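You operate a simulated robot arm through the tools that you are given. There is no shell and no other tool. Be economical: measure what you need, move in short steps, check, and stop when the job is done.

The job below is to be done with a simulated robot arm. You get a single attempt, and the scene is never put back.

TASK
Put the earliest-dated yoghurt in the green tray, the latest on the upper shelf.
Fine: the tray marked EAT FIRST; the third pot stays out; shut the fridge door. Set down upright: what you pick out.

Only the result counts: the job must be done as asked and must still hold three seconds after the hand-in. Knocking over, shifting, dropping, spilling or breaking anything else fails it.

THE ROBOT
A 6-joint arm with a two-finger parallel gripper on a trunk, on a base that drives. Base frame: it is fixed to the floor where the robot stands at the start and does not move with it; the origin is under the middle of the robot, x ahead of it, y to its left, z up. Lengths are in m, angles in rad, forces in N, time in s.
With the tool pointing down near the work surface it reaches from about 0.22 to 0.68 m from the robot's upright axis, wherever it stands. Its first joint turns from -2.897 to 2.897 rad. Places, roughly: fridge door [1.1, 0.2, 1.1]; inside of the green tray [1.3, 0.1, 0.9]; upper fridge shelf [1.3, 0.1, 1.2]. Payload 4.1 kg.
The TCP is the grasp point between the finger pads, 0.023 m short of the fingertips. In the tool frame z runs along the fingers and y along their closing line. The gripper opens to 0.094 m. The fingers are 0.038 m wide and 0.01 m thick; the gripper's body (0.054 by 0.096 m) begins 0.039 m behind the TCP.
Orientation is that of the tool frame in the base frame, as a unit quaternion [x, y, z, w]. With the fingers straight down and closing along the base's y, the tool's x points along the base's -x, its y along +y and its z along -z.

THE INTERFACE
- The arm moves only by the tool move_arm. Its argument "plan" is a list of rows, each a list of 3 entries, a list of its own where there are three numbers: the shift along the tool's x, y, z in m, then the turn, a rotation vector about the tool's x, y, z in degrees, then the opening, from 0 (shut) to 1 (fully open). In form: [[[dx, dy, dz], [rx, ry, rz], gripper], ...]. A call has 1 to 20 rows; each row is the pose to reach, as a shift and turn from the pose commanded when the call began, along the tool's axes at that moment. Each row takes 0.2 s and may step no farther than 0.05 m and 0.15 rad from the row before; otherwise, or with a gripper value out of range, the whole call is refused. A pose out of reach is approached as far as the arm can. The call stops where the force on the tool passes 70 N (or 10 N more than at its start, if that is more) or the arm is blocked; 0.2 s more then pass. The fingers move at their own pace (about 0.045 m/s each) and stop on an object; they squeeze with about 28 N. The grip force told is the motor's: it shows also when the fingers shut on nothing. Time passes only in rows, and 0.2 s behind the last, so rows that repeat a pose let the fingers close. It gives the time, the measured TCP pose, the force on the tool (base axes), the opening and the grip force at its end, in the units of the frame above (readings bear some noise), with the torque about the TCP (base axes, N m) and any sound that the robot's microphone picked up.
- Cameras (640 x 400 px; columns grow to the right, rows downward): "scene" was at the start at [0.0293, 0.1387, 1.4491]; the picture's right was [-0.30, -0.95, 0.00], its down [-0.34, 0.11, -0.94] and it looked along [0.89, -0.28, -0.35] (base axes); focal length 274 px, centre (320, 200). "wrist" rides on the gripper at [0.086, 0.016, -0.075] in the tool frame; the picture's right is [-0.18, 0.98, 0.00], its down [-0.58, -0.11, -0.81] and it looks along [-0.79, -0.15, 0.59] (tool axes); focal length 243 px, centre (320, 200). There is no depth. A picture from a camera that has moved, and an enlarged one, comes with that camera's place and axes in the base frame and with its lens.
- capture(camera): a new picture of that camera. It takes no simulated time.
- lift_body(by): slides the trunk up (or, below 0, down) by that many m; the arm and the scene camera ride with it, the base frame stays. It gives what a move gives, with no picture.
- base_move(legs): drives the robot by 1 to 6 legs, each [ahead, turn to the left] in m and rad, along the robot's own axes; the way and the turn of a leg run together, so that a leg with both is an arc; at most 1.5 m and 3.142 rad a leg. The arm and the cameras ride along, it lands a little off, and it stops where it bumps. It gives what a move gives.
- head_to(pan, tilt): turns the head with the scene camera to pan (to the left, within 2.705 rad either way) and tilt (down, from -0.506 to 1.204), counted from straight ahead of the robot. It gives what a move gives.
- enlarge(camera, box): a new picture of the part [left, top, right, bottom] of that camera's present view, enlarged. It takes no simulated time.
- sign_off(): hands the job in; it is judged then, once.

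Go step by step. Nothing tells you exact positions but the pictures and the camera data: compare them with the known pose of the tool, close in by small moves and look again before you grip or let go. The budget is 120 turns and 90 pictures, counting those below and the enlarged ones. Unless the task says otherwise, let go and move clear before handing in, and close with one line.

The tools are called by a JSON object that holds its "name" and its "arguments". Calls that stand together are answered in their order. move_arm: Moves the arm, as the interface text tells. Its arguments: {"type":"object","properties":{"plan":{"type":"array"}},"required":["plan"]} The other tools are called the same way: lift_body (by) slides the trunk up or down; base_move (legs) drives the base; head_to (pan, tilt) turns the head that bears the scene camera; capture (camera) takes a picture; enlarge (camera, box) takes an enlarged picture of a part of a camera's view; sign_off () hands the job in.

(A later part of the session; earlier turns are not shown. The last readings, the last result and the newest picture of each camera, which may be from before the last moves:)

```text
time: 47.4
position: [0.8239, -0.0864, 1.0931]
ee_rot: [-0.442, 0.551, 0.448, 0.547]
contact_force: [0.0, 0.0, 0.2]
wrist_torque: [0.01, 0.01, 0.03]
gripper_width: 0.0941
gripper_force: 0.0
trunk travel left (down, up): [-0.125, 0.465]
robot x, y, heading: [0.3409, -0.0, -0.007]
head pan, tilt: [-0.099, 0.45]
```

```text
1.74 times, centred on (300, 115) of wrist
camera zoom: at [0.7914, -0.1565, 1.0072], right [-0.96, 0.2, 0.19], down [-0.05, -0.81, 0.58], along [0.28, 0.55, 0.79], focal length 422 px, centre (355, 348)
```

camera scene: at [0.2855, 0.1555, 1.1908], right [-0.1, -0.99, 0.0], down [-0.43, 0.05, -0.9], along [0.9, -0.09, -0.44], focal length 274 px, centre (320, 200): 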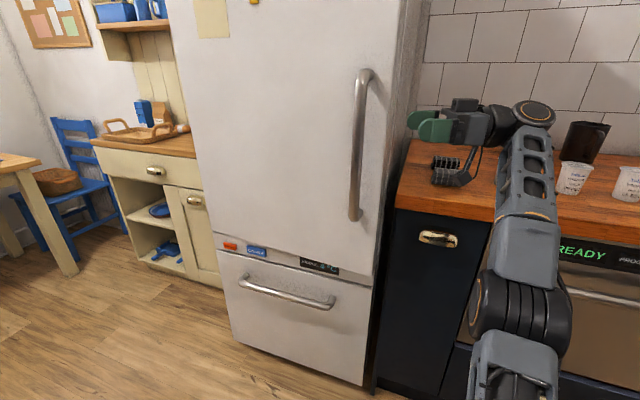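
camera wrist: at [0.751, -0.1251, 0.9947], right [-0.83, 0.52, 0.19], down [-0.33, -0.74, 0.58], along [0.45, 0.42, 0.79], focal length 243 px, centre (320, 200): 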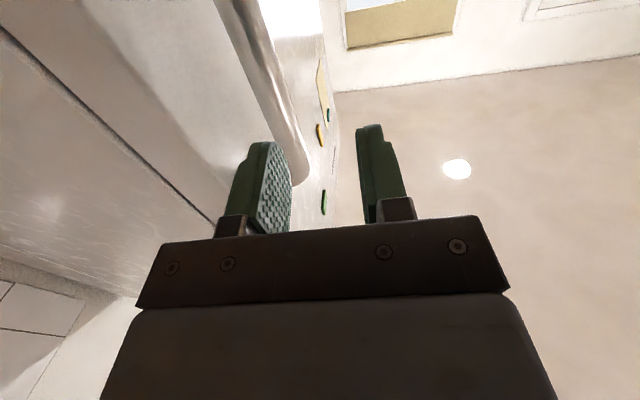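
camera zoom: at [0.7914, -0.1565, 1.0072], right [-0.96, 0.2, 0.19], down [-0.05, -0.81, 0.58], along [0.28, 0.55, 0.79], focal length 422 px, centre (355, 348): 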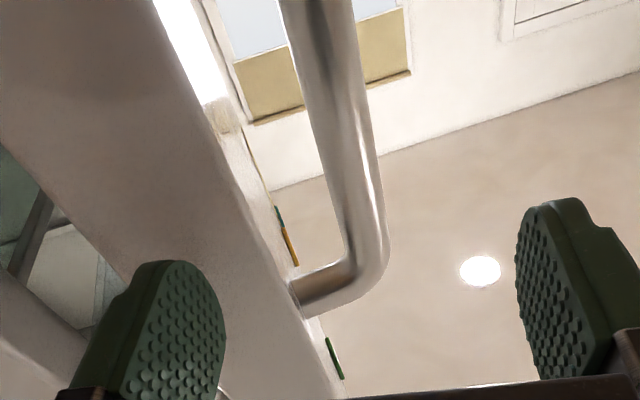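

The bar appears ~4 cm nearer than before: the door may already be ajar. Checking.

{"name": "enlarge", "arguments": {"camera": "scene", "box": [300, 20, 560, 260]}}

{"name": "capture", "arguments": {"camera": "wrist"}}

```text
1.67 times, centred on (430, 140) of scene
camera zoom: at [0.3768, 0.155, 1.1908], right [-0.1, -0.99, 0.0], down [-0.43, 0.04, -0.9], along [0.9, -0.09, -0.44], focal length 457 px, centre (137, 300)
```

zoom: 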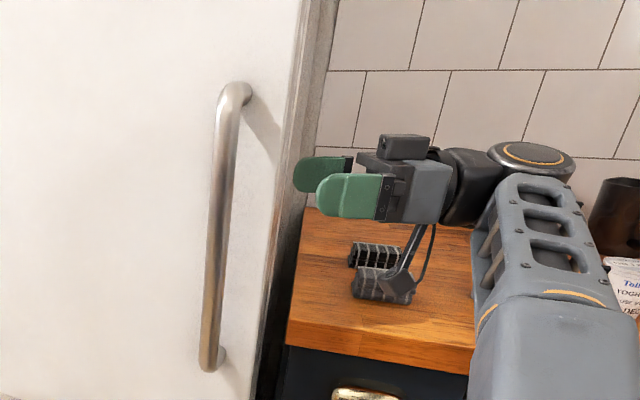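

```text
54 pictures are left
camera wrist: at [0.7914, -0.1565, 1.0072], right [-0.96, 0.2, 0.19], down [-0.05, -0.81, 0.58], along [0.28, 0.55, 0.79], focal length 243 px, centre (320, 200)
```

wrist: 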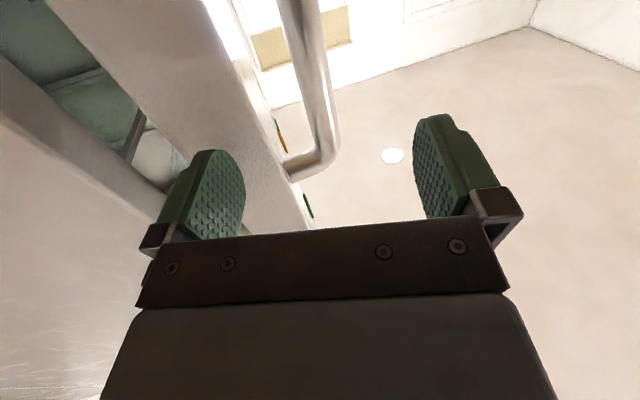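

The door is already ajar by ~4 cm (seal broken). I'll grip the bar again and pull it open to about 26°.

{"name": "move_arm", "arguments": {"plan": [[[0, -0.004, 0.0], [0, 0, 0], 0.42], [[0, -0.004, 0.0], [0, 0, 0], 0.42], [[0, -0.004, 0.02], [0, 0, 0], 0.42], [[0, -0.004, 0.045], [0, 0, 0], 0.42], [[0, -0.004, 0.065], [0, 0, 0], 0.42], [[0, -0.004, 0.082], [0, 0, 0], 0.42], [[0, -0.004, 0.082], [0, 0, 0], 0], [[0, -0.004, 0.082], [0, 0, 0], 0], [[0, -0.004, 0.082], [0, 0, 0], 0], [[0, 0.01, 0.0835], [2, 0, 0], 0], [[0, 0.0237, 0.0843], [4, 0, 0], 0], [[0, 0.0506, 0.0888], [8, 0, 0], 0], [[0, 0.0768, 0.0945], [12, 0, 0], 0], [[0, 0.1026, 0.1027], [16, 0, 0], 0], [[0, 0.1282, 0.1122], [20, 0, 0], 0]]}}

{"name": "capture", "arguments": {"camera": "scene"}}

```text
time: 48.4
position: [0.8312, -0.0658, 1.0943]
ee_rot: [-0.435, 0.557, 0.443, 0.552]
contact_force: [-25.4, -39.3, -1.2]
wrist_torque: [0.08, -0.06, -0.83]
gripper_width: 0.0325
gripper_force: 0.1
trunk travel left (down, up): [-0.125, 0.465]
robot x, y, heading: [0.3403, -0.0008, -0.019]
head pan, tilt: [-0.099, 0.45]
stopped in row 5: the force on the tool passed its limit at 82 N (the readings are from after the stop); the commanded pose is now the measured one
```

```text
53 pictures are left
camera scene: at [0.3763, 0.1494, 1.1917], right [-0.12, -0.99, 0.0], down [-0.43, 0.06, -0.9], along [0.89, -0.11, -0.43], focal length 274 px, centre (320, 200)
```

scene: 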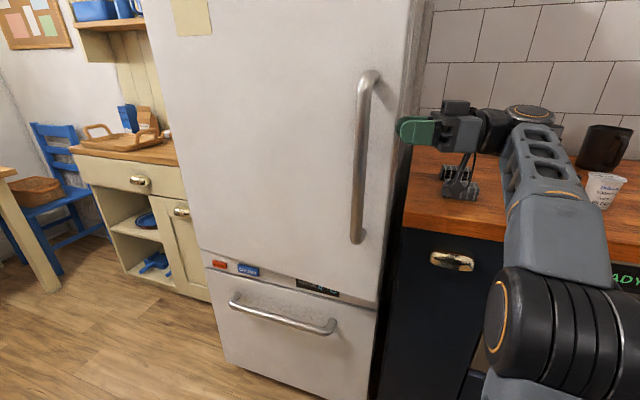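

{"name": "enlarge", "arguments": {"camera": "wrist", "box": [60, 0, 480, 240]}}

{"name": "enlarge", "arguments": {"camera": "scene", "box": [320, 40, 520, 240]}}

```text
1.52 times, centred on (270, 120) of wrist
camera zoom: at [0.7969, -0.1348, 1.0076], right [-0.95, 0.23, 0.2], down [-0.07, -0.81, 0.58], along [0.29, 0.54, 0.79], focal length 370 px, centre (396, 322)
```

zoom: 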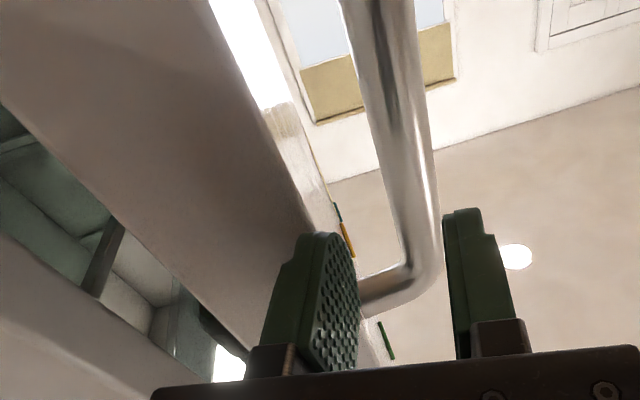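

```text
2.00 times, centred on (420, 140) of scene
camera zoom: at [0.3763, 0.1494, 1.1917], right [-0.12, -0.99, 0.0], down [-0.43, 0.06, -0.9], along [0.89, -0.11, -0.43], focal length 548 px, centre (120, 320)
```

zoom: 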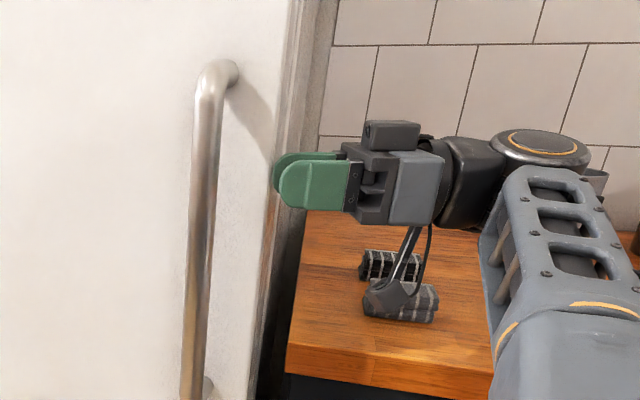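

The rear fingertip met the door edge; I'll back off, shift 9 mm toward the robot, then advance, grip and pull.

{"name": "move_arm", "arguments": {"plan": [[[0, 0.004, -0.02], [0, 0, 0], 0.42], [[0, 0.009, -0.02], [0, 0, 0], 0.42], [[0, 0.009, 0.005], [0, 0, 0], 0.42], [[0, 0.009, 0.03], [0, 0, 0], 0.42], [[0, 0.009, 0.05], [0, 0, 0], 0.42], [[0, 0.009, 0.062], [0, 0, 0], 0.42], [[0, 0.009, 0.062], [0, 0, 0], 0], [[0, 0.009, 0.062], [0, 0, 0], 0], [[0, 0.009, 0.062], [0, 0, 0], 0]]}}

{"name": "enlarge", "arguments": {"camera": "wrist", "box": [60, 0, 480, 240]}}

```text
time: 49.5
position: [0.8289, -0.0416, 1.0925]
ee_rot: [-0.428, 0.562, 0.439, 0.555]
contact_force: [-25.5, -40.9, -0.2]
wrist_torque: [0.22, -0.19, -1.31]
gripper_width: 0.0327
gripper_force: 0.1
trunk travel left (down, up): [-0.125, 0.465]
robot x, y, heading: [0.3437, -0.0039, -0.037]
head pan, tilt: [-0.099, 0.45]
stopped in row 5: the force on the tool passed its limit at 82 N (the readings are from after the stop); the commanded pose is now the measured one
```

```text
1.52 times, centred on (270, 120) of wrist
camera zoom: at [0.7929, -0.1097, 1.0061], right [-0.95, 0.24, 0.2], down [-0.09, -0.81, 0.58], along [0.3, 0.53, 0.79], focal length 370 px, centre (396, 322)
```

zoom: 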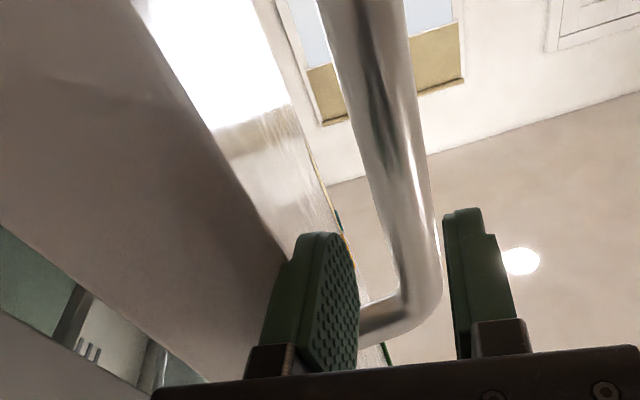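

The gap is too tight at this angle. Since the seal is broken, a straight frontal grip will suffice now. Retract and back up the base.

{"name": "move_arm", "arguments": {"plan": [[[0, 0.003, -0.03], [0, 0, 0], 0.42], [[0, 0.006, -0.06], [0, 0, 0], 0.42], [[0, 0.03, -0.08], [0, 0, 0], 0.6], [[0, 0.06, -0.08], [0, 0, 0], 1]]}}

{"name": "base_move", "arguments": {"legs": [[-0.17, 0.02]]}}

{"name": "move_arm", "arguments": {"plan": [[[0, 0, 0], [8, 0, 0], 1], [[0, 0, 0], [16, 0, 0], 1], [[0, 0, 0], [24, 0, 0], 1], [[0, 0, 0], [32, 0, 0], 1], [[0, 0, 0], [40, 0, 0], 1], [[0, 0, 0], [48, 0, 0], 1], [[0, 0, 0], [56, 0, 0], 1], [[0, 0, 0], [64, 0, 0], 1], [[0, 0, 0], [72, 0, 0], 1], [[0, 0, 0], [78, 0, 0], 1]]}}

{"name": "capture", "arguments": {"camera": "scene"}}

```text
time: 50.5
position: [0.7589, -0.0916, 1.0928]
ee_rot: [-0.43, 0.563, 0.44, 0.552]
contact_force: [1.4, -1.0, -0.4]
wrist_torque: [-0.02, 0.03, 0.0]
gripper_width: 0.091
gripper_force: 0.0
out of reach, approached as far as the arm can: row 4
trunk travel left (down, up): [-0.125, 0.465]
robot x, y, heading: [0.3465, -0.0051, -0.03]
head pan, tilt: [-0.099, 0.45]
```

```text
time: 51.9
position: [0.5879, -0.0821, 1.0927]
ee_rot: [-0.435, 0.559, 0.444, 0.548]
contact_force: [-1.0, 0.2, 0.2]
wrist_torque: [-0.01, -0.01, 0.0]
gripper_width: 0.0941
gripper_force: 0.1
trunk travel left (down, up): [-0.125, 0.465]
robot x, y, heading: [0.1748, -0.0012, -0.004]
head pan, tilt: [-0.099, 0.45]
```

```text
time: 54.1
position: [0.5952, -0.0792, 1.0916]
ee_rot: [0.008, 0.718, -0.008, 0.696]
contact_force: [1.2, -0.1, 0.5]
wrist_torque: [-0.02, 0.06, 0.01]
gripper_width: 0.0941
gripper_force: 0.1
trunk travel left (down, up): [-0.125, 0.465]
robot x, y, heading: [0.1726, -0.0007, -0.006]
head pan, tilt: [-0.099, 0.45]
```

```text
49 pictures are left
camera scene: at [0.21, 0.1605, 1.1918], right [-0.11, -0.99, 0.0], down [-0.44, 0.04, -0.9], along [0.89, -0.1, -0.44], focal length 274 px, centre (320, 200)
```

scene: 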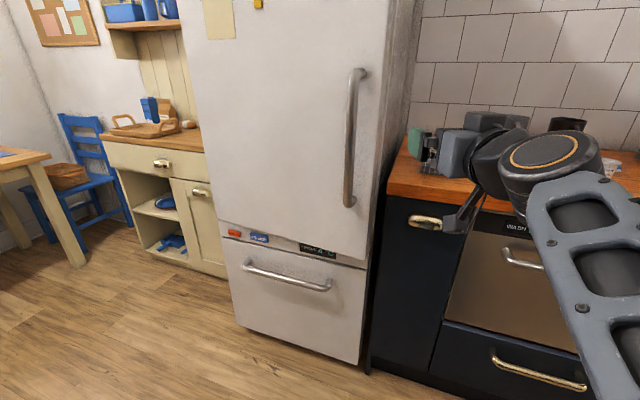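

{"name": "move_arm", "arguments": {"plan": [[[0, 0.03, 0.03], [0, 0, 0], 1], [[0, 0.06, 0.06], [0, 0, 0], 1], [[0, 0.085, 0.1], [0, 0, 0], 1], [[0, 0.095, 0.14], [0, 0, 0], 1], [[0, 0.095, 0.165], [0, 0, 0], 1]]}}

{"name": "enlarge", "arguments": {"camera": "wrist", "box": [120, 0, 520, 240]}}

```text
time: 55.3
position: [0.7545, 0.0117, 1.0919]
ee_rot: [0.007, 0.714, -0.006, 0.7]
contact_force: [0.0, -0.6, 0.0]
wrist_torque: [0.01, -0.04, -0.01]
gripper_width: 0.094
gripper_force: 0.1
trunk travel left (down, up): [-0.125, 0.465]
robot x, y, heading: [0.1719, -0.0004, -0.007]
head pan, tilt: [-0.099, 0.45]
```

```text
1.60 times, centred on (320, 120) of wrist
camera zoom: at [0.6785, 0.0295, 1.0058], right [0.02, 0.98, 0.18], down [-0.8, -0.09, 0.6], along [0.6, -0.16, 0.78], focal length 388 px, centre (320, 328)
```

zoom: 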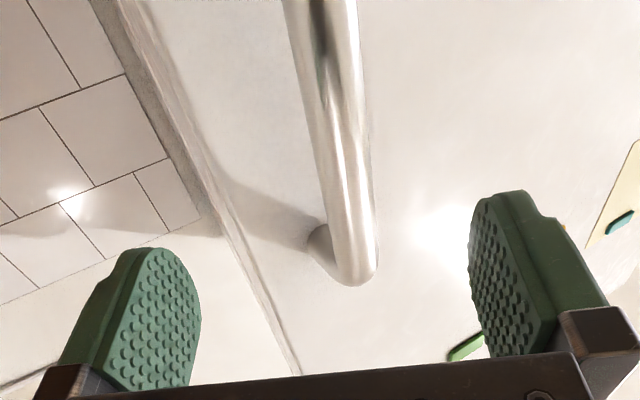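

The bar is at about (0.847, 0.015). Advance, grip and pull along the arc ~25°.

{"name": "move_arm", "arguments": {"plan": [[[0, 0.004, 0.03], [0, 0, 0], 1], [[0, 0.004, 0.06], [0, 0, 0], 1], [[0, 0.004, 0.075], [0, 0, 0], 1], [[0, 0.004, 0.086], [0, 0, 0], 1], [[0, 0.004, 0.086], [0, 0, 0], 0], [[0, 0.004, 0.086], [0, 0, 0], 0], [[0, 0.004, 0.086], [0, 0, 0], 0], [[0, 0.004, 0.086], [0, 0, 0], 0], [[0, 0.004, 0.086], [0, 0, 0], 0], [[0, 0.004, 0.086], [0, 0, 0], 0], [[0, 0.008, 0.07], [2.5, 0, 0], 0], [[0, 0.0136, 0.0543], [5, 0, 0], 0], [[0, 0.02, 0.039], [7.5, 0, 0], 0], [[0, 0.0263, 0.0234], [10, 0, 0], 0], [[0, 0.034, 0.0085], [12.5, 0, 0], 0], [[0, 0.0416, -0.0063], [15, 0, 0], 0], [[0, 0.0505, -0.0205], [17.5, 0, 0], 0], [[0, 0.0595, -0.0346], [20, 0, 0], 0], [[0, 0.0797, -0.0612], [25, 0, 0], 0]]}}

{"name": "capture", "arguments": {"camera": "scene"}}

```text
time: 59.3
position: [0.6926, 0.092, 1.0907]
ee_rot: [0.159, 0.695, -0.162, 0.682]
contact_force: [-1.0, 0.1, 0.3]
wrist_torque: [0.02, 0.0, -0.01]
gripper_width: 0.0
gripper_force: 42.2
trunk travel left (down, up): [-0.125, 0.465]
robot x, y, heading: [0.1731, -0.0015, -0.009]
head pan, tilt: [-0.099, 0.45]
```

```text
47 pictures are left
camera scene: at [0.2048, 0.1577, 1.1909], right [-0.11, -0.99, 0.0], down [-0.43, 0.05, -0.9], along [0.9, -0.1, -0.44], focal length 274 px, centre (320, 200)
```

scene: 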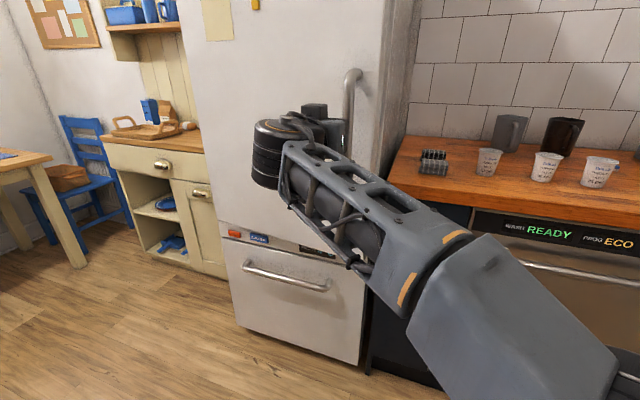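

The pads pinched only with their tips and slipped again. I'll realign in front of the bar and go in deeper this time.

{"name": "move_arm", "arguments": {"plan": [[[0, -0.02, 0.02], [-5, 0, 0], 1], [[0, -0.035, 0.04], [-10, 0, 0], 1], [[0, -0.044, 0.06], [-16, 0, 0], 1], [[0, -0.044, 0.06], [-16, 0, 0], 1], [[0, -0.044, 0.06], [-16, 0, 0], 1]]}}

{"name": "enlarge", "arguments": {"camera": "wrist", "box": [120, 0, 520, 240]}}

```text
time: 60.5
position: [0.7288, 0.0256, 1.0912]
ee_rot: [0.062, 0.711, -0.062, 0.697]
contact_force: [-0.3, -0.3, -0.2]
wrist_torque: [0.02, -0.01, 0.04]
gripper_width: 0.0942
gripper_force: 0.0
trunk travel left (down, up): [-0.125, 0.465]
robot x, y, heading: [0.1737, 0.001, -0.01]
head pan, tilt: [-0.099, 0.45]
```

```text
1.60 times, centred on (320, 120) of wrist
camera zoom: at [0.6562, 0.0548, 1.0059], right [0.18, 0.97, 0.18], down [-0.8, 0.03, 0.6], along [0.57, -0.25, 0.78], focal length 388 px, centre (320, 328)
```

zoom: 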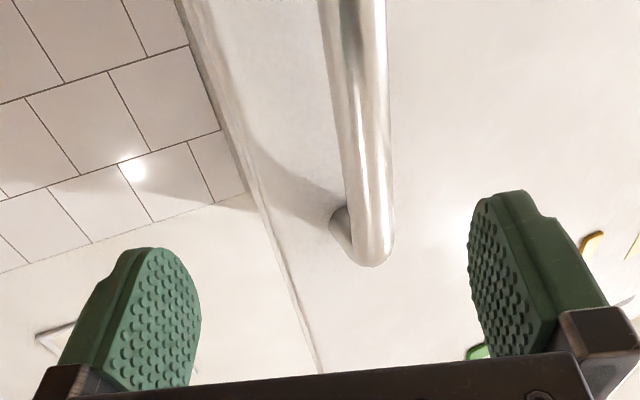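

{"name": "move_arm", "arguments": {"plan": [[[0, 0.007, 0.04], [0, 0, 0], 1], [[0, 0.014, 0.08], [0, 0, 0], 1], [[0, 0.014, 0.1], [0, 0, 0], 1], [[0, 0.014, 0.116], [0, 0, 0], 1], [[0, 0.014, 0.116], [0, 0, 0], 0], [[0, 0.014, 0.116], [0, 0, 0], 0], [[0, 0.014, 0.116], [0, 0, 0], 0], [[0, 0.014, 0.116], [0, 0, 0], 0], [[0, 0.014, 0.116], [0, 0, 0], 0], [[0, 0.014, 0.116], [0, 0, 0], 0], [[0, 0.014, 0.116], [0, 0, 0], 0]]}}

{"name": "enlarge", "arguments": {"camera": "wrist", "box": [120, 0, 520, 240]}}

```text
time: 62.9
position: [0.8475, 0.018, 1.0871]
ee_rot: [0.062, 0.711, -0.062, 0.697]
contact_force: [0.3, -3.2, -0.5]
wrist_torque: [0.72, -0.04, -0.06]
gripper_width: 0.0247
gripper_force: 45.0
trunk travel left (down, up): [-0.125, 0.465]
robot x, y, heading: [0.175, 0.0003, -0.006]
head pan, tilt: [-0.099, 0.45]
```

```text
1.60 times, centred on (320, 120) of wrist
camera zoom: at [0.7749, 0.048, 1.0024], right [0.18, 0.97, 0.18], down [-0.8, 0.03, 0.6], along [0.57, -0.25, 0.78], focal length 388 px, centre (320, 328)
```

zoom: 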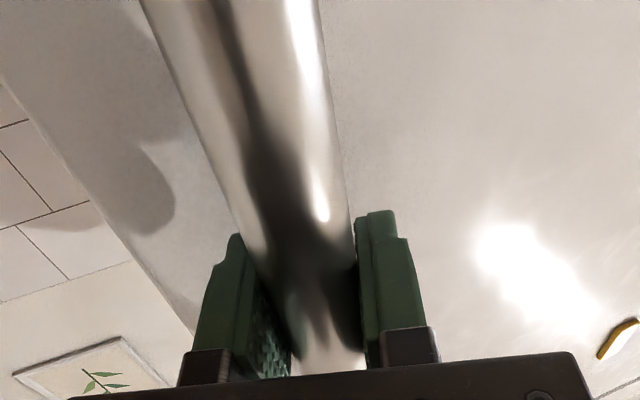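

Firm, deeper grip. Pull 10° slowly and check the grip.

{"name": "move_arm", "arguments": {"plan": [[[0, 0.0005, -0.008], [1, 0, 0], 0], [[0, 0.0012, -0.0165], [2.5, 0, 0], 0], [[0, 0.0025, -0.025], [4, 0, 0], 0], [[0, 0.0039, -0.0329], [5, 0, 0], 0], [[0, 0.007, -0.049], [7.5, 0, 0], 0], [[0, 0.0111, -0.0655], [10, 0, 0], 0]]}}

```text
time: 64.1
position: [0.8071, 0.0489, 1.0857]
ee_rot: [0.093, 0.708, -0.095, 0.694]
contact_force: [21.6, 25.7, 1.2]
wrist_torque: [1.19, -0.86, 0.09]
gripper_width: 0.0247
gripper_force: 45.4
trunk travel left (down, up): [-0.125, 0.465]
robot x, y, heading: [0.1733, -0.002, 0.012]
head pan, tilt: [-0.099, 0.45]
stopped in row 6: the force on the tool passed its limit at 75 N (the readings are from after the stop); the commanded pose is now the measured one
```

The bar held; its path shows the fridge stands turned by ~25° (hinge near (1.16, 0.40)). I'll continue the pull on the corrected arc.

{"name": "move_arm", "arguments": {"plan": [[[0, 0.011, -0.016], [2, 0, 0], 0], [[0, 0.0217, -0.0329], [4.5, 0, 0], 0], [[0, 0.0345, -0.0505], [7, 0, 0], 0], [[0, 0.0481, -0.0677], [9.5, 0, 0], 0], [[0, 0.0625, -0.084], [12, 0, 0], 0], [[0, 0.0774, -0.1], [14.5, 0, 0], 0], [[0, 0.093, -0.115], [17, 0, 0], 0], [[0, 0.1095, -0.1295], [19.5, 0, 0], 0], [[0, 0.1265, -0.1432], [22, 0, 0], 0], [[0, 0.1439, -0.1566], [24.5, 0, 0], 0], [[0, 0.162, -0.1685], [27, 0, 0], 0], [[0, 0.1806, -0.1801], [29.5, 0, 0], 0]]}}

{"name": "capture", "arguments": {"camera": "scene"}}

```text
time: 66.0
position: [0.7018, 0.1786, 1.0973]
ee_rot: [0.222, 0.676, -0.219, 0.668]
contact_force: [-29.1, -15.4, -10.6]
wrist_torque: [-0.19, -0.66, 0.2]
gripper_width: 0.0246
gripper_force: 44.5
trunk travel left (down, up): [-0.125, 0.465]
robot x, y, heading: [0.1733, 0.0024, 0.002]
head pan, tilt: [-0.099, 0.45]
stopped in row 9: the force on the tool passed its limit at 73 N (the readings are from after the stop); the commanded pose is now the measured one
```

```text
44 pictures are left
camera scene: at [0.2003, 0.1563, 1.1916], right [-0.1, -1.0, 0.0], down [-0.43, 0.04, -0.9], along [0.9, -0.09, -0.43], focal length 274 px, centre (320, 200)
```

scene: 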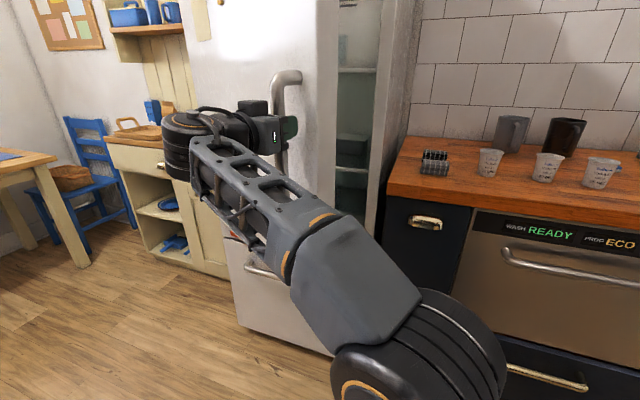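

The door is opening (≈28°), interior visible. Continue on the refined arc (hinge ~ (1.19, 0.45)).

{"name": "move_arm", "arguments": {"plan": [[[0, 0.008, -0.017], [1, 0, 0], 0], [[0, 0.0174, -0.0346], [2, 0, 0], 0], [[0, 0.03, -0.0553], [3, 0, 0], 0], [[0, 0.0425, -0.0761], [4, 0, 0], 0], [[0, 0.0568, -0.0957], [5, 0, 0], 0], [[0, 0.0711, -0.1153], [6, 0, 0], 0], [[0, 0.087, -0.1335], [7, 0, 0], 0], [[0, 0.1029, -0.1517], [8, 0, 0], 0], [[0, 0.1204, -0.1685], [9, 0, 0], 0], [[0, 0.1379, -0.1853], [10, 0, 0], 0]]}}

```text
time: 68.2
position: [0.6258, 0.3408, 1.0637]
ee_rot: [0.264, 0.66, -0.272, 0.649]
contact_force: [51.6, 13.8, 11.8]
wrist_torque: [0.89, -1.8, 0.55]
gripper_width: 0.0251
gripper_force: 44.9
out of reach, approached as far as the arm can: row 7, 8, 9, 10
trunk travel left (down, up): [-0.125, 0.465]
robot x, y, heading: [0.1703, 0.0018, 0.002]
head pan, tilt: [-0.099, 0.45]
```

Door is about 46° open. Release, retract, and move the gripper around the door edge to push from the inside.

{"name": "move_arm", "arguments": {"plan": [[[0, 0, 0], [0, 0, 0], 1], [[0, 0, 0], [0, 0, 0], 1], [[0, 0, -0.03], [0, 0, 0], 1], [[0, 0, -0.06], [0, 0, 0], 1], [[0, 0, -0.095], [0, 0, 0], 1], [[0, -0.027, -0.07], [-6, 0, 0], 0.5], [[0, -0.054, -0.046], [-12, 0, 0], 0], [[0, -0.081, -0.022], [-18, 0, 0], 0], [[0, -0.108, 0.003], [-24, 0, 0], 0], [[0, -0.135, 0.028], [-30, 0, 0], 0], [[0, -0.162, 0.053], [-36, 0, 0], 0], [[0, -0.19, 0.08], [-44, 0, 0], 0]]}}

{"name": "capture", "arguments": {"camera": "scene"}}

```text
time: 70.8
position: [0.5364, 0.1519, 1.0674]
ee_rot: [0.013, 0.712, -0.012, 0.702]
contact_force: [0.7, 0.8, 0.1]
wrist_torque: [0.0, -0.01, -0.04]
gripper_width: 0.0004
gripper_force: 28.1
out of reach, approached as far as the arm can: row 3, 4, 5
trunk travel left (down, up): [-0.125, 0.465]
robot x, y, heading: [0.1726, -0.0028, 0.006]
head pan, tilt: [-0.099, 0.45]
```

```text
43 pictures are left
camera scene: at [0.2036, 0.1587, 1.1908], right [-0.1, -1.0, 0.0], down [-0.43, 0.04, -0.9], along [0.9, -0.09, -0.44], focal length 274 px, centre (320, 200)
```

scene: 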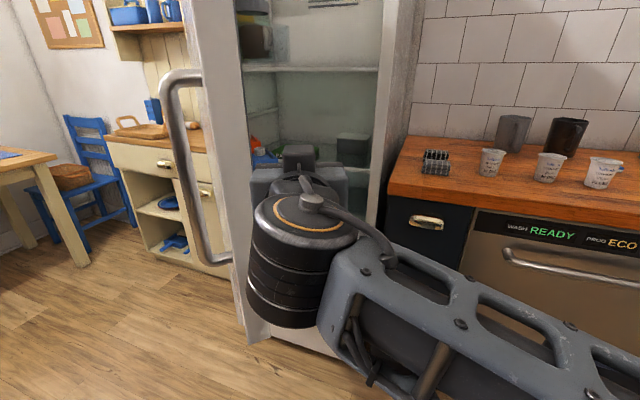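

Now push the door from the inside: forward past the edge, then sweep left.

{"name": "move_arm", "arguments": {"plan": [[[0, 0, 0.045], [0, 0, 0], 0], [[0, 0, 0.09], [0, 0, 0], 0], [[0, 0, 0.135], [0, 0, 0], 0], [[0, 0, 0.18], [0, 0, 0], 0], [[0, 0.03, 0.2], [-3, 0, 0], 0], [[0, 0.06, 0.2], [-6, 0, 0], 0], [[0, 0.09, 0.2], [-9, 0, 0], 0], [[0, 0.12, 0.2], [-12, 0, 0], 0], [[0, 0.15, 0.2], [-15, 0, 0], 0], [[0, 0.18, 0.195], [-18, 0, 0], 0], [[0, 0.21, 0.19], [-21, 0, 0], 0], [[0, 0.24, 0.18], [-24, 0, 0], 0], [[0, 0.27, 0.17], [-27, 0, 0], 0], [[0, 0.3, 0.16], [-30, 0, 0], 0], [[0, 0.33, 0.15], [-33, 0, 0], 0], [[0, 0.36, 0.14], [-36, 0, 0], 0], [[0, 0.39, 0.13], [-39, 0, 0], 0]]}}

{"name": "capture", "arguments": {"camera": "scene"}}

```text
time: 74.4
position: [0.6794, 0.5361, 1.0696]
ee_rot: [-0.224, 0.674, 0.229, 0.666]
contact_force: [0.0, -0.7, 0.8]
wrist_torque: [0.0, 0.0, 0.02]
gripper_width: 0.0001
gripper_force: 27.9
trunk travel left (down, up): [-0.125, 0.465]
robot x, y, heading: [0.17, 0.0014, 0.003]
head pan, tilt: [-0.099, 0.45]
```

```text
42 pictures are left
camera scene: at [0.203, 0.1582, 1.1908], right [-0.1, -1.0, 0.0], down [-0.43, 0.04, -0.9], along [0.9, -0.09, -0.44], focal length 274 px, centre (320, 200)
```

scene: 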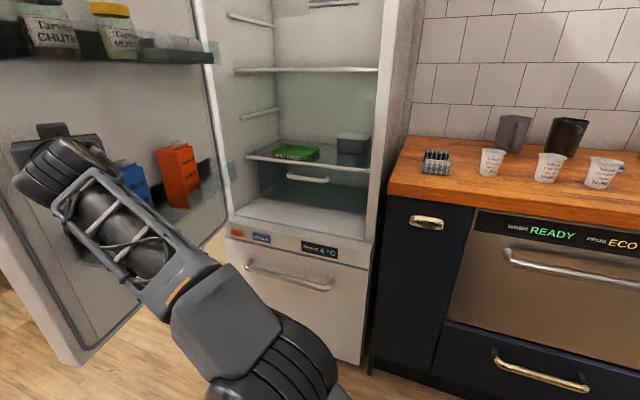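

The door is wide open. Look at the interior closely.

{"name": "enlarge", "arguments": {"camera": "scene", "box": [210, 0, 410, 240]}}

{"name": "enlarge", "arguments": {"camera": "scene", "box": [0, 0, 240, 380]}}

```text
1.67 times, centred on (310, 120) of scene
camera zoom: at [0.203, 0.1582, 1.1908], right [-0.1, -1.0, 0.0], down [-0.43, 0.04, -0.9], along [0.9, -0.09, -0.44], focal length 457 px, centre (337, 333)
```

zoom: 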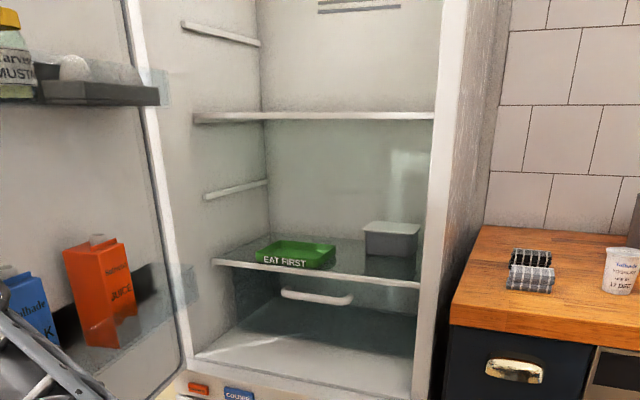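

```text
1.05 times, centred on (120, 190) of scene (not enlarged: the box is as wide or as high as the picture)
camera zoom: at [0.203, 0.1582, 1.1908], right [-0.1, -1.0, 0.0], down [-0.43, 0.04, -0.9], along [0.9, -0.09, -0.44], focal length 288 px, centre (530, 210)
```

zoom: 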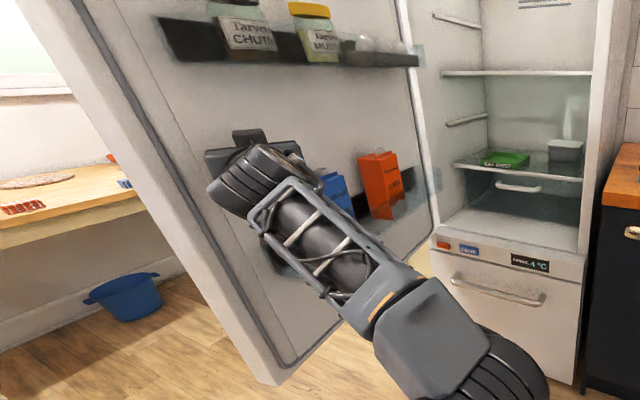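

Everything on the door is intact. Retreat from the door, then roll the tool so its camera is on top for handling pots.

{"name": "move_arm", "arguments": {"plan": [[[0, -0.024, -0.041], [3.7, 0, 0], 0], [[0, -0.047, -0.082], [7.4, 0, 0], 0], [[0, -0.071, -0.122], [11.1, 0, 0], 0], [[0, -0.095, -0.163], [14.8, 0, 0], 0], [[0, -0.118, -0.204], [18.5, 0, 0], 0], [[0, -0.142, -0.245], [22.2, 0, 0], 0.5], [[0, -0.166, -0.285], [25.9, 0, 0], 1], [[0, -0.19, -0.326], [29.6, 0, 0], 1], [[0, -0.213, -0.367], [33.3, 0, 0], 1], [[0, -0.237, -0.408], [37, 0, 0], 1]]}}

{"name": "move_arm", "arguments": {"plan": [[[0, 0, 0], [0, 0, 8.5], 1], [[0, 0, 0], [0, 0, 17], 1], [[0, 0, 0], [0, 0, 25.5], 1], [[0, 0, 0], [0, 0, 34], 1], [[0, 0, 0], [0, 0, 42.5], 1], [[0, 0, 0], [0, 0, 51], 1], [[0, 0, 0], [0, 0, 59.5], 1], [[0, 0, 0], [0, 0, 68], 1], [[0, 0, 0], [0, 0, 76.5], 1], [[0, 0, 0], [0, 0, 85], 1], [[0, 0, 0], [0, 0, 93.5], 1], [[0, 0, 0], [0, 0, 102], 1], [[0, 0, 0], [0, 0, 110.5], 1], [[0, 0, 0], [0, 0, 119], 1], [[0, 0, 0], [0, 0, 127.5], 1], [[0, 0, 0], [0, 0, 136], 1], [[0, 0, 0], [0, 0, 144.5], 1], [[0, 0, 0], [0, 0, 153], 1], [[0, 0, 0], [0, 0, 161.5], 1], [[0, 0, 0], [0, 0, 170], 1]]}}

```text
time: 76.6
position: [0.5034, 0.1012, 1.0686]
ee_rot: [0.0, 0.714, 0.001, 0.7]
contact_force: [0.2, 0.0, -0.2]
wrist_torque: [-0.02, 0.01, 0.0]
gripper_width: 0.0938
gripper_force: 0.1
trunk travel left (down, up): [-0.125, 0.465]
robot x, y, heading: [0.1672, -0.0029, 0.003]
head pan, tilt: [-0.099, 0.45]
```

```text
time: 79.6
position: [0.4972, 0.1256, 1.0808]
ee_rot: [0.568, 0.448, 0.633, 0.276]
contact_force: [0.7, -0.9, -0.3]
wrist_torque: [-0.01, -0.01, -0.01]
gripper_width: 0.0941
gripper_force: 0.1
out of reach, approached as far as the arm can: row 13, 14, 15
trunk travel left (down, up): [-0.125, 0.465]
robot x, y, heading: [0.1701, -0.0017, 0.005]
head pan, tilt: [-0.099, 0.45]
stopped in row 15: the arm was blocked; the commanded pose is now the measured one
```

The wrist blocks rolling while the tool is left of the robot axis. I'll move the tool to the right side, then finish the roll.

{"name": "move_arm", "arguments": {"plan": [[[-0.039, 0.02, -0.012], [0, 0, 0], 1], [[-0.077, 0.04, -0.023], [0, 0, 0], 1], [[-0.116, 0.06, -0.035], [0, 0, 0], 1], [[-0.155, 0.081, -0.046], [0, 0, 0], 1], [[-0.193, 0.1, -0.058], [0, 0, 0], 1], [[-0.232, 0.121, -0.069], [0, 0, 0], 1], [[-0.232, 0.121, -0.069], [0, 0, 8], 1], [[-0.232, 0.121, -0.069], [0, 0, 16], 1], [[-0.232, 0.121, -0.069], [0, 0, 24], 1], [[-0.232, 0.121, -0.069], [0, 0, 32], 1], [[-0.232, 0.121, -0.069], [0, 0, 40], 1], [[-0.232, 0.121, -0.069], [0, 0, 48], 1], [[-0.232, 0.121, -0.069], [0, 0, 56], 1], [[-0.232, 0.121, -0.069], [0, 0, 62], 1]]}}

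```text
time: 80.1
position: [0.4688, 0.1704, 1.0721]
ee_rot: [0.479, 0.553, 0.657, 0.181]
contact_force: [1.1, -0.7, -0.1]
wrist_torque: [0.02, 0.04, 0.03]
gripper_width: 0.0941
gripper_force: 0.2
trunk travel left (down, up): [-0.125, 0.465]
robot x, y, heading: [0.1721, 0.0017, 0.003]
head pan, tilt: [-0.099, 0.45]
stopped in row 2: the arm was blocked; the commanded pose is now the measured one
```

{"name": "move_arm", "arguments": {"plan": [[[0, 0, 0], [0, 0, -8], 1], [[0, 0, 0], [0, 0, -16], 1], [[0, 0, 0], [0, 0, -24], 1], [[0, 0, 0], [0, 0, -32], 1], [[0, 0, 0], [0, 0, -40], 1], [[0, 0, 0], [0, 0, -48], 1], [[0, 0, 0], [0, 0, -56], 1], [[0, 0, 0], [0, 0, -64], 1]]}}

{"name": "capture", "arguments": {"camera": "scene"}}

```text
time: 81.9
position: [0.4674, 0.1698, 1.0755]
ee_rot: [0.113, 0.72, 0.464, 0.503]
contact_force: [0.0, -0.3, -0.1]
wrist_torque: [0.05, 0.0, 0.01]
gripper_width: 0.0941
gripper_force: 0.0
trunk travel left (down, up): [-0.125, 0.465]
robot x, y, heading: [0.172, -0.0003, 0.004]
head pan, tilt: [-0.099, 0.45]
```

```text
39 pictures are left
camera scene: at [0.2195, 0.1524, 1.1909], right [-0.1, -1.0, 0.0], down [-0.45, 0.05, -0.89], along [0.89, -0.09, -0.45], focal length 274 px, centre (320, 200)
```

scene: 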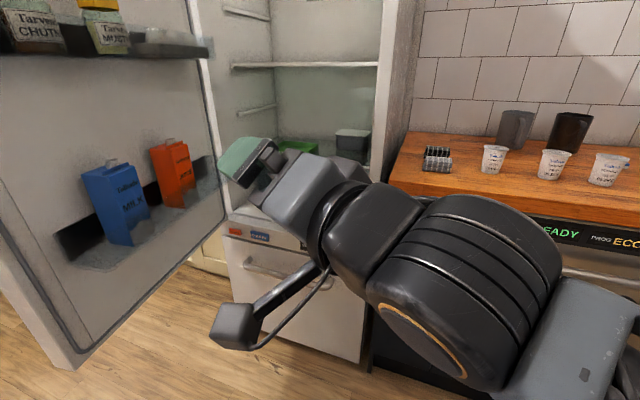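

{"name": "move_arm", "arguments": {"plan": [[[-0.028, -0.024, -0.017], [2.6, -3.3, 0.3], 1], [[-0.056, -0.047, -0.034], [5.2, -6.6, 0.5], 1], [[-0.084, -0.071, -0.051], [7.9, -10, 0.8], 1], [[-0.112, -0.095, -0.068], [10.5, -13.3, 1], 1], [[-0.141, -0.118, -0.085], [13.1, -16.6, 1.3], 1], [[-0.169, -0.142, -0.102], [15.8, -20, 1.6], 1], [[-0.197, -0.165, -0.119], [18.4, -23.3, 1.8], 1], [[-0.225, -0.189, -0.136], [21, -26.6, 2.1], 1]]}}

```text
time: 82.4
position: [0.4353, 0.1895, 1.0683]
ee_rot: [0.041, 0.738, 0.507, 0.443]
contact_force: [1.0, -1.1, 0.2]
wrist_torque: [0.03, 0.01, 0.01]
gripper_width: 0.094
gripper_force: 0.1
trunk travel left (down, up): [-0.125, 0.465]
robot x, y, heading: [0.1688, -0.0065, -0.001]
head pan, tilt: [-0.099, 0.45]
stopped in row 2: the arm was blocked; the commanded pose is now the measured one
```

The arm is folded too close to its base. Extend forward first while turning the heading back.

{"name": "move_arm", "arguments": {"plan": [[[-0.024, -0.016, 0.028], [0, 0, 0], 1], [[-0.048, -0.031, 0.056], [2.5, -3.1, 0.4], 1], [[-0.073, -0.047, 0.083], [6, -7.8, 0.9], 1], [[-0.097, -0.062, 0.111], [10, -12.6, 1.5], 1], [[-0.121, -0.078, 0.139], [14, -18, 2.1], 1], [[-0.121, -0.078, 0.139], [18, -23.5, 2.8], 1], [[-0.121, -0.078, 0.139], [22.5, -29, 3.4], 1], [[-0.121, -0.078, 0.139], [27.5, -35.3, 4.2], 1]]}}

```text
time: 82.9
position: [0.4084, 0.221, 1.0803]
ee_rot: [-0.048, 0.721, 0.569, 0.394]
contact_force: [-0.2, -1.1, 0.2]
wrist_torque: [0.03, -0.02, 0.05]
gripper_width: 0.0939
gripper_force: 0.1
trunk travel left (down, up): [-0.125, 0.465]
robot x, y, heading: [0.1723, -0.0005, 0.003]
head pan, tilt: [-0.099, 0.45]
stopped in row 2: the arm was blocked; the commanded pose is now the measured one
```

{"name": "move_arm", "arguments": {"plan": [[[0, 0, 0], [0, 0, -8], 1], [[0, 0, 0], [0, 0, -16], 1], [[0, 0, 0], [0, 0, -24], 1], [[0, 0, 0], [0, 0, -32], 1], [[0, 0, 0], [0, 0, -40], 1], [[0, 0, 0], [0, 0, -48], 1]]}}

{"name": "capture", "arguments": {"camera": "scene"}}

```text
time: 84.3
position: [0.41, 0.2238, 1.0812]
ee_rot: [-0.336, 0.641, 0.357, 0.591]
contact_force: [-0.4, 0.2, 0.4]
wrist_torque: [0.04, -0.02, 0.0]
gripper_width: 0.0942
gripper_force: 0.1
trunk travel left (down, up): [-0.125, 0.465]
robot x, y, heading: [0.1712, 0.0028, 0.004]
head pan, tilt: [-0.099, 0.45]
```

```text
38 pictures are left
camera scene: at [0.2107, 0.1446, 1.1925], right [-0.1, -1.0, -0.01], down [-0.44, 0.05, -0.9], along [0.89, -0.08, -0.44], focal length 274 px, centre (320, 200)
```

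scene: 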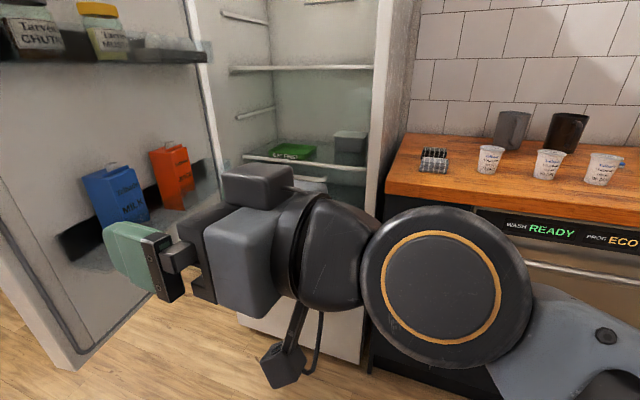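

The arm was pressing near its own head. With the roll undone, retry extending away, checking a small move.

{"name": "move_arm", "arguments": {"plan": [[[0, -0.02, 0.01], [3, 0, 0], 1], [[0, -0.04, 0.02], [6, 0, 0], 1], [[0, -0.06, 0.03], [9, 0, 0], 1], [[0, -0.08, 0.03], [13, 0, 0], 1], [[0, -0.1, 0.03], [17, 0, 0], 1]]}}

```text
time: 85.1
position: [0.4307, 0.2428, 1.0875]
ee_rot: [-0.336, 0.633, 0.355, 0.6]
contact_force: [0.1, -0.5, -0.6]
wrist_torque: [0.05, 0.0, 0.04]
gripper_width: 0.0941
gripper_force: 0.0
trunk travel left (down, up): [-0.125, 0.465]
robot x, y, heading: [0.1701, 0.0002, -0.002]
head pan, tilt: [-0.099, 0.45]
stopped in row 4: the arm was blocked; the commanded pose is now the measured one
```

{"name": "move_arm", "arguments": {"plan": [[[0, -0.006, 0.019], [0, 0, 0], 1], [[0, -0.012, 0.038], [0, 0, 0], 1], [[0, -0.018, 0.057], [0, 0, 0], 1], [[0, -0.024, 0.076], [0, 0, 0], 1], [[0, -0.03, 0.095], [0, 0, 0], 1], [[0, -0.035, 0.114], [0, 0, 0], 1]]}}

{"name": "capture", "arguments": {"camera": "scene"}}

```text
time: 86.5
position: [0.5188, 0.3327, 1.0766]
ee_rot: [-0.339, 0.637, 0.346, 0.599]
contact_force: [-0.9, -0.4, 0.7]
wrist_torque: [-0.01, -0.01, -0.03]
gripper_width: 0.0941
gripper_force: 0.0
trunk travel left (down, up): [-0.125, 0.465]
robot x, y, heading: [0.172, 0.0031, 0.0]
head pan, tilt: [-0.099, 0.45]
```

```text
37 pictures are left
camera scene: at [0.2032, 0.158, 1.1908], right [-0.1, -1.0, 0.0], down [-0.43, 0.04, -0.9], along [0.9, -0.09, -0.44], focal length 274 px, centre (320, 200)
```

scene: 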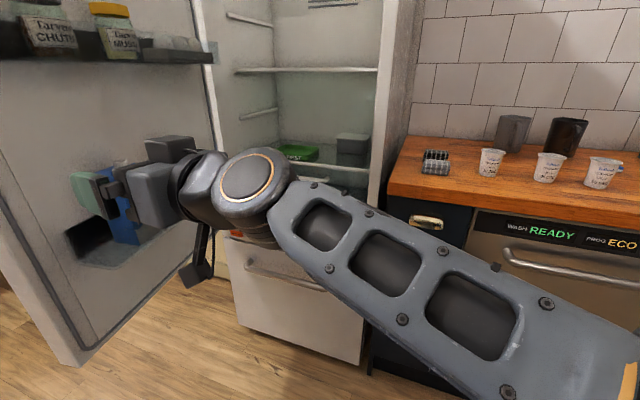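

Free again. Swing the arm around to the right side at a safe radius, turning the heading to 0.

{"name": "move_arm", "arguments": {"plan": [[[0, -0.035, -0.017], [4, 0, 0], 1], [[0, -0.07, -0.034], [8, 0, 0], 1], [[0, -0.106, -0.051], [12, 0, 0], 1], [[0, -0.141, -0.068], [16, 0, 0], 1], [[0, -0.176, -0.0856], [20, 0, 0], 1], [[0, -0.206, -0.115], [24, 0, 0], 1], [[0, -0.236, -0.145], [28, 0, 0], 1], [[0, -0.266, -0.175], [32, 0, 0], 1], [[0, -0.2957, -0.204], [36, 0, 0], 1], [[0, -0.312, -0.242], [40, 0, 0], 1], [[0, -0.328, -0.28], [44, 0, 0], 1], [[0, -0.344, -0.318], [48, 0, 0], 1], [[0, -0.36, -0.356], [53, 0, 0], 1], [[0, -0.375, -0.393], [58, 0, 0], 1]]}}

{"name": "move_arm", "arguments": {"plan": [[[0, 0, 0], [0, 0, 8.5], 1], [[0, 0, 0], [0, 0, 17], 1], [[0, 0, 0], [0, 0, 25.5], 1], [[0, 0, 0], [0, 0, 34], 1], [[0, 0, 0], [0, 0, 42.5], 1], [[0, 0, 0], [0, 0, 51], 1], [[0, 0, 0], [0, 0, 59.5], 1], [[0, 0, 0], [0, 0, 68], 1], [[0, 0, 0], [0, 0, 76.5], 1], [[0, 0, 0], [0, 0, 85], 1], [[0, 0, 0], [0, 0, 93.5], 1], [[0, 0, 0], [0, 0, 102], 1], [[0, 0, 0], [0, 0, 110.5], 1], [[0, 0, 0], [0, 0, 119], 1], [[0, 0, 0], [0, 0, 127.5], 1], [[0, 0, 0], [0, 0, 136], 1], [[0, 0, 0], [0, 0, 144.5], 1], [[0, 0, 0], [0, 0, 153], 1], [[0, 0, 0], [0, 0, 161.5], 1], [[0, 0, 0], [0, 0, 170], 1]]}}

```text
time: 89.5
position: [0.631, -0.198, 1.081]
ee_rot: [-0.005, 0.725, -0.007, 0.689]
contact_force: [-0.2, 0.5, 0.2]
wrist_torque: [0.03, 0.02, -0.02]
gripper_width: 0.094
gripper_force: 0.1
trunk travel left (down, up): [-0.125, 0.465]
robot x, y, heading: [0.1679, 0.0003, 0.003]
head pan, tilt: [-0.099, 0.45]
```

```text
time: 93.7
position: [0.629, -0.1981, 1.0796]
ee_rot: [0.722, 0.068, 0.685, 0.065]
contact_force: [0.2, 0.9, -0.4]
wrist_torque: [0.01, 0.0, 0.0]
gripper_width: 0.0943
gripper_force: 0.1
trunk travel left (down, up): [-0.125, 0.465]
robot x, y, heading: [0.1722, 0.0015, -0.003]
head pan, tilt: [-0.099, 0.45]
```

The tool is now rolled camera-up. The fridge and counter are turned by ~25°. I'll drive to a spot where the 12 DEC pot (≈(0.91, -0.41)) lies ahead-right, and level the tool.

{"name": "base_move", "arguments": {"legs": [[0, -0.632], [0.2, 0], [0, 0.632]]}}

{"name": "move_arm", "arguments": {"plan": [[[0, 0.02, 0], [0, 1.5, 5], 0.83], [[0, 0.05, 0], [0, 3, 10], 0.83], [[0, 0.08, 0], [0, 3, 10], 0.83]]}}

{"name": "lift_body", "arguments": {"by": -0.06}}

{"name": "capture", "arguments": {"camera": "wrist"}}

{"name": "head_to", "arguments": {"pan": -0.55, "tilt": 0.4}}

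{"name": "capture", "arguments": {"camera": "scene"}}

```text
time: 98.8
position: [0.7903, -0.3169, 1.0802]
ee_rot: [0.722, 0.069, 0.685, 0.067]
contact_force: [-0.8, 0.4, 0.1]
wrist_torque: [-0.01, 0.0, 0.0]
gripper_width: 0.0938
gripper_force: 0.0
trunk travel left (down, up): [-0.125, 0.465]
robot x, y, heading: [0.3287, -0.1151, 0.003]
head pan, tilt: [-0.099, 0.45]
```

```text
time: 99.5
position: [0.7912, -0.3958, 1.0954]
ee_rot: [0.707, 0.008, 0.707, 0.004]
contact_force: [0.1, -0.2, -0.1]
wrist_torque: [0.02, 0.0, -0.01]
gripper_width: 0.0783
gripper_force: 0.0
trunk travel left (down, up): [-0.125, 0.465]
robot x, y, heading: [0.3346, -0.1177, 0.002]
head pan, tilt: [-0.099, 0.45]
```

```text
time: 100.5
position: [0.7907, -0.3956, 1.0358]
ee_rot: [0.707, 0.007, 0.707, 0.005]
contact_force: [-0.2, -0.5, 0.5]
wrist_torque: [-0.02, -0.02, 0.02]
gripper_width: 0.0782
gripper_force: 0.0
trunk travel left (down, up): [-0.065, 0.525]
robot x, y, heading: [0.3314, -0.1183, -0.001]
head pan, tilt: [-0.099, 0.45]
```

```text
36 pictures are left
camera wrist: at [0.7161, -0.4107, 1.1227], right [0.0, -0.99, -0.17], down [-0.81, 0.1, -0.58], along [0.59, 0.14, -0.79], focal length 243 px, centre (320, 200)
```

wrist: 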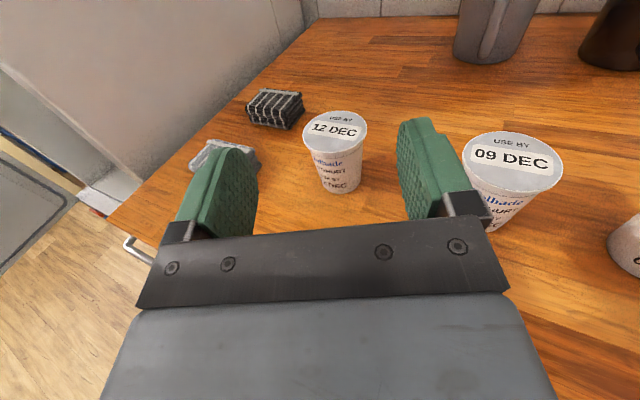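

```text
time: 101.5
position: [0.7917, -0.3958, 1.0363]
ee_rot: [0.707, 0.007, 0.707, 0.005]
contact_force: [0.9, 0.7, 0.7]
wrist_torque: [0.0, 0.04, 0.02]
gripper_width: 0.0781
gripper_force: 0.0
trunk travel left (down, up): [-0.065, 0.525]
robot x, y, heading: [0.333, -0.1173, 0.001]
head pan, tilt: [-0.55, 0.4]
```

```text
35 pictures are left
camera scene: at [0.3522, 0.0007, 1.1355], right [-0.52, -0.85, 0.0], down [-0.33, 0.2, -0.92], along [0.79, -0.48, -0.39], focal length 274 px, centre (320, 200)
```

scene: 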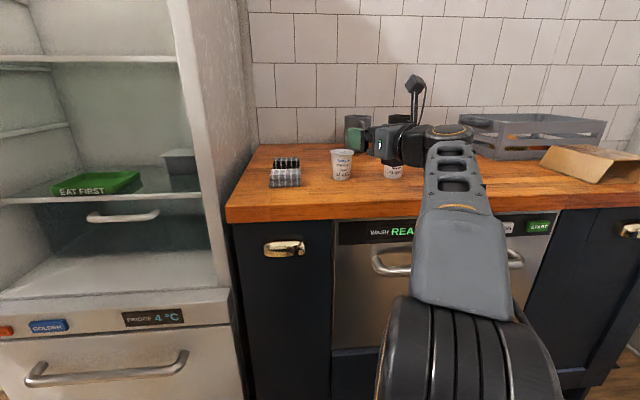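

Pot 12 DEC is at about (0.906, -0.400), lid z≈0.977, counter z≈0.905. Lower to grip height and move in, then check.

{"name": "lift_body", "arguments": {"by": -0.06}}

{"name": "move_arm", "arguments": {"plan": [[[-0.013, 0.002, 0], [0, 0, 0], 0.83], [[-0.026, 0.004, 0.01], [0, 0, 0], 0.83], [[-0.026, 0.004, 0.04], [0, 0, 0], 0.83], [[-0.026, 0.004, 0.07], [0, 0, 0], 0.83]]}}

{"name": "capture", "arguments": {"camera": "wrist"}}

```text
time: 102.5
position: [0.7909, -0.3953, 0.976]
ee_rot: [0.707, 0.009, 0.707, 0.005]
contact_force: [-1.2, 0.4, 0.1]
wrist_torque: [-0.02, -0.03, 0.01]
gripper_width: 0.078
gripper_force: 0.0
trunk travel left (down, up): [-0.005, 0.585]
robot x, y, heading: [0.3338, -0.1194, 0.003]
head pan, tilt: [-0.55, 0.4]
```

```text
time: 103.3
position: [0.8281, -0.397, 0.9605]
ee_rot: [0.7, 0.011, 0.714, 0.009]
contact_force: [8.6, -4.4, 22.7]
wrist_torque: [0.14, 1.48, 0.17]
gripper_width: 0.0778
gripper_force: 0.1
trunk travel left (down, up): [-0.005, 0.585]
robot x, y, heading: [0.3333, -0.1175, 0.0]
head pan, tilt: [-0.55, 0.4]
stopped in row 4: the force on the tool passed its limit at 74 N (the readings are from after the stop); the commanded pose is now the measured one
```

```text
34 pictures are left
camera wrist: at [0.7525, -0.4114, 1.0455], right [0.0, -0.99, -0.16], down [-0.8, 0.09, -0.6], along [0.61, 0.13, -0.78], focal length 243 px, centre (320, 200)
```

wrist: 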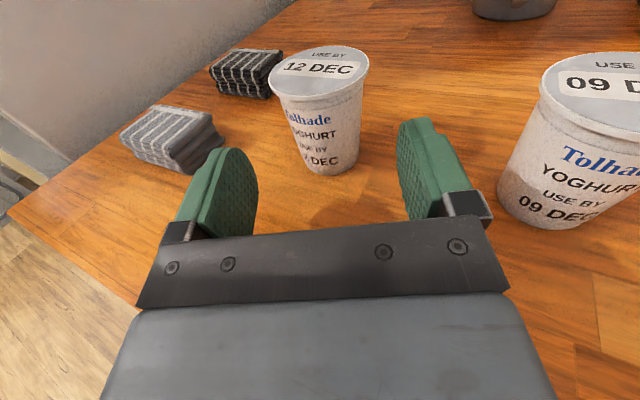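

The rear of the gripper touched the counter edge. I'll raise, pitch the tool 25° down (pads stay vertical), and then come in.

{"name": "move_arm", "arguments": {"plan": [[[0.02, 0, -0.005], [0, 0, 0], 0.83], [[0.04, 0, -0.005], [0, -6.5, 0], 0.83], [[0.04, 0.001, -0.005], [0, -13, 0], 0.83], [[0.04, 0.002, 0], [0, -19.5, 0], 0.83], [[0.03, 0.003, 0.005], [0, -26, 0], 0.83], [[0.015, 0.003, 0.01], [0, -26, 0], 0.83], [[0.0, 0.003, 0.02], [0, -26, 0], 0.83], [[-0.008, 0.003, 0.035], [0, -26, 0], 0.83], [[-0.008, 0.003, 0.05], [0, -26, 0], 0.83], [[-0.008, 0.003, 0.065], [0, -26, 0], 0.83]]}}

{"name": "capture", "arguments": {"camera": "wrist"}}

```text
time: 105.5
position: [0.8949, -0.4019, 0.9489]
ee_rot: [0.844, 0.008, 0.536, 0.01]
contact_force: [0.4, -0.2, -1.5]
wrist_torque: [-0.02, 0.0, -0.01]
gripper_width: 0.0779
gripper_force: 0.1
trunk travel left (down, up): [-0.005, 0.585]
robot x, y, heading: [0.3354, -0.1161, 0.002]
head pan, tilt: [-0.55, 0.4]
```

```text
33 pictures are left
camera wrist: at [0.8632, -0.4155, 1.0593], right [-0.08, -0.99, -0.14], down [-0.98, 0.1, -0.18], along [0.2, 0.12, -0.97], focal length 243 px, centre (320, 200)
```

wrist: 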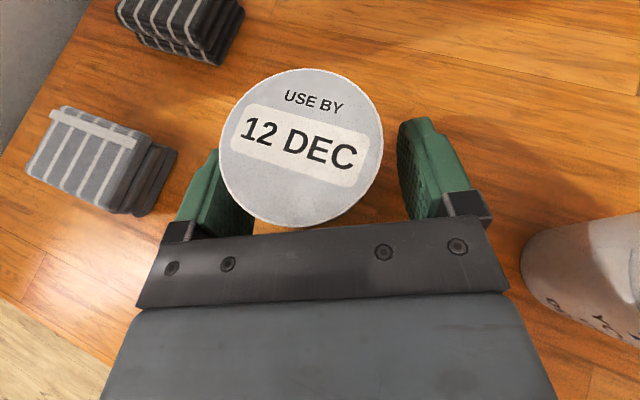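

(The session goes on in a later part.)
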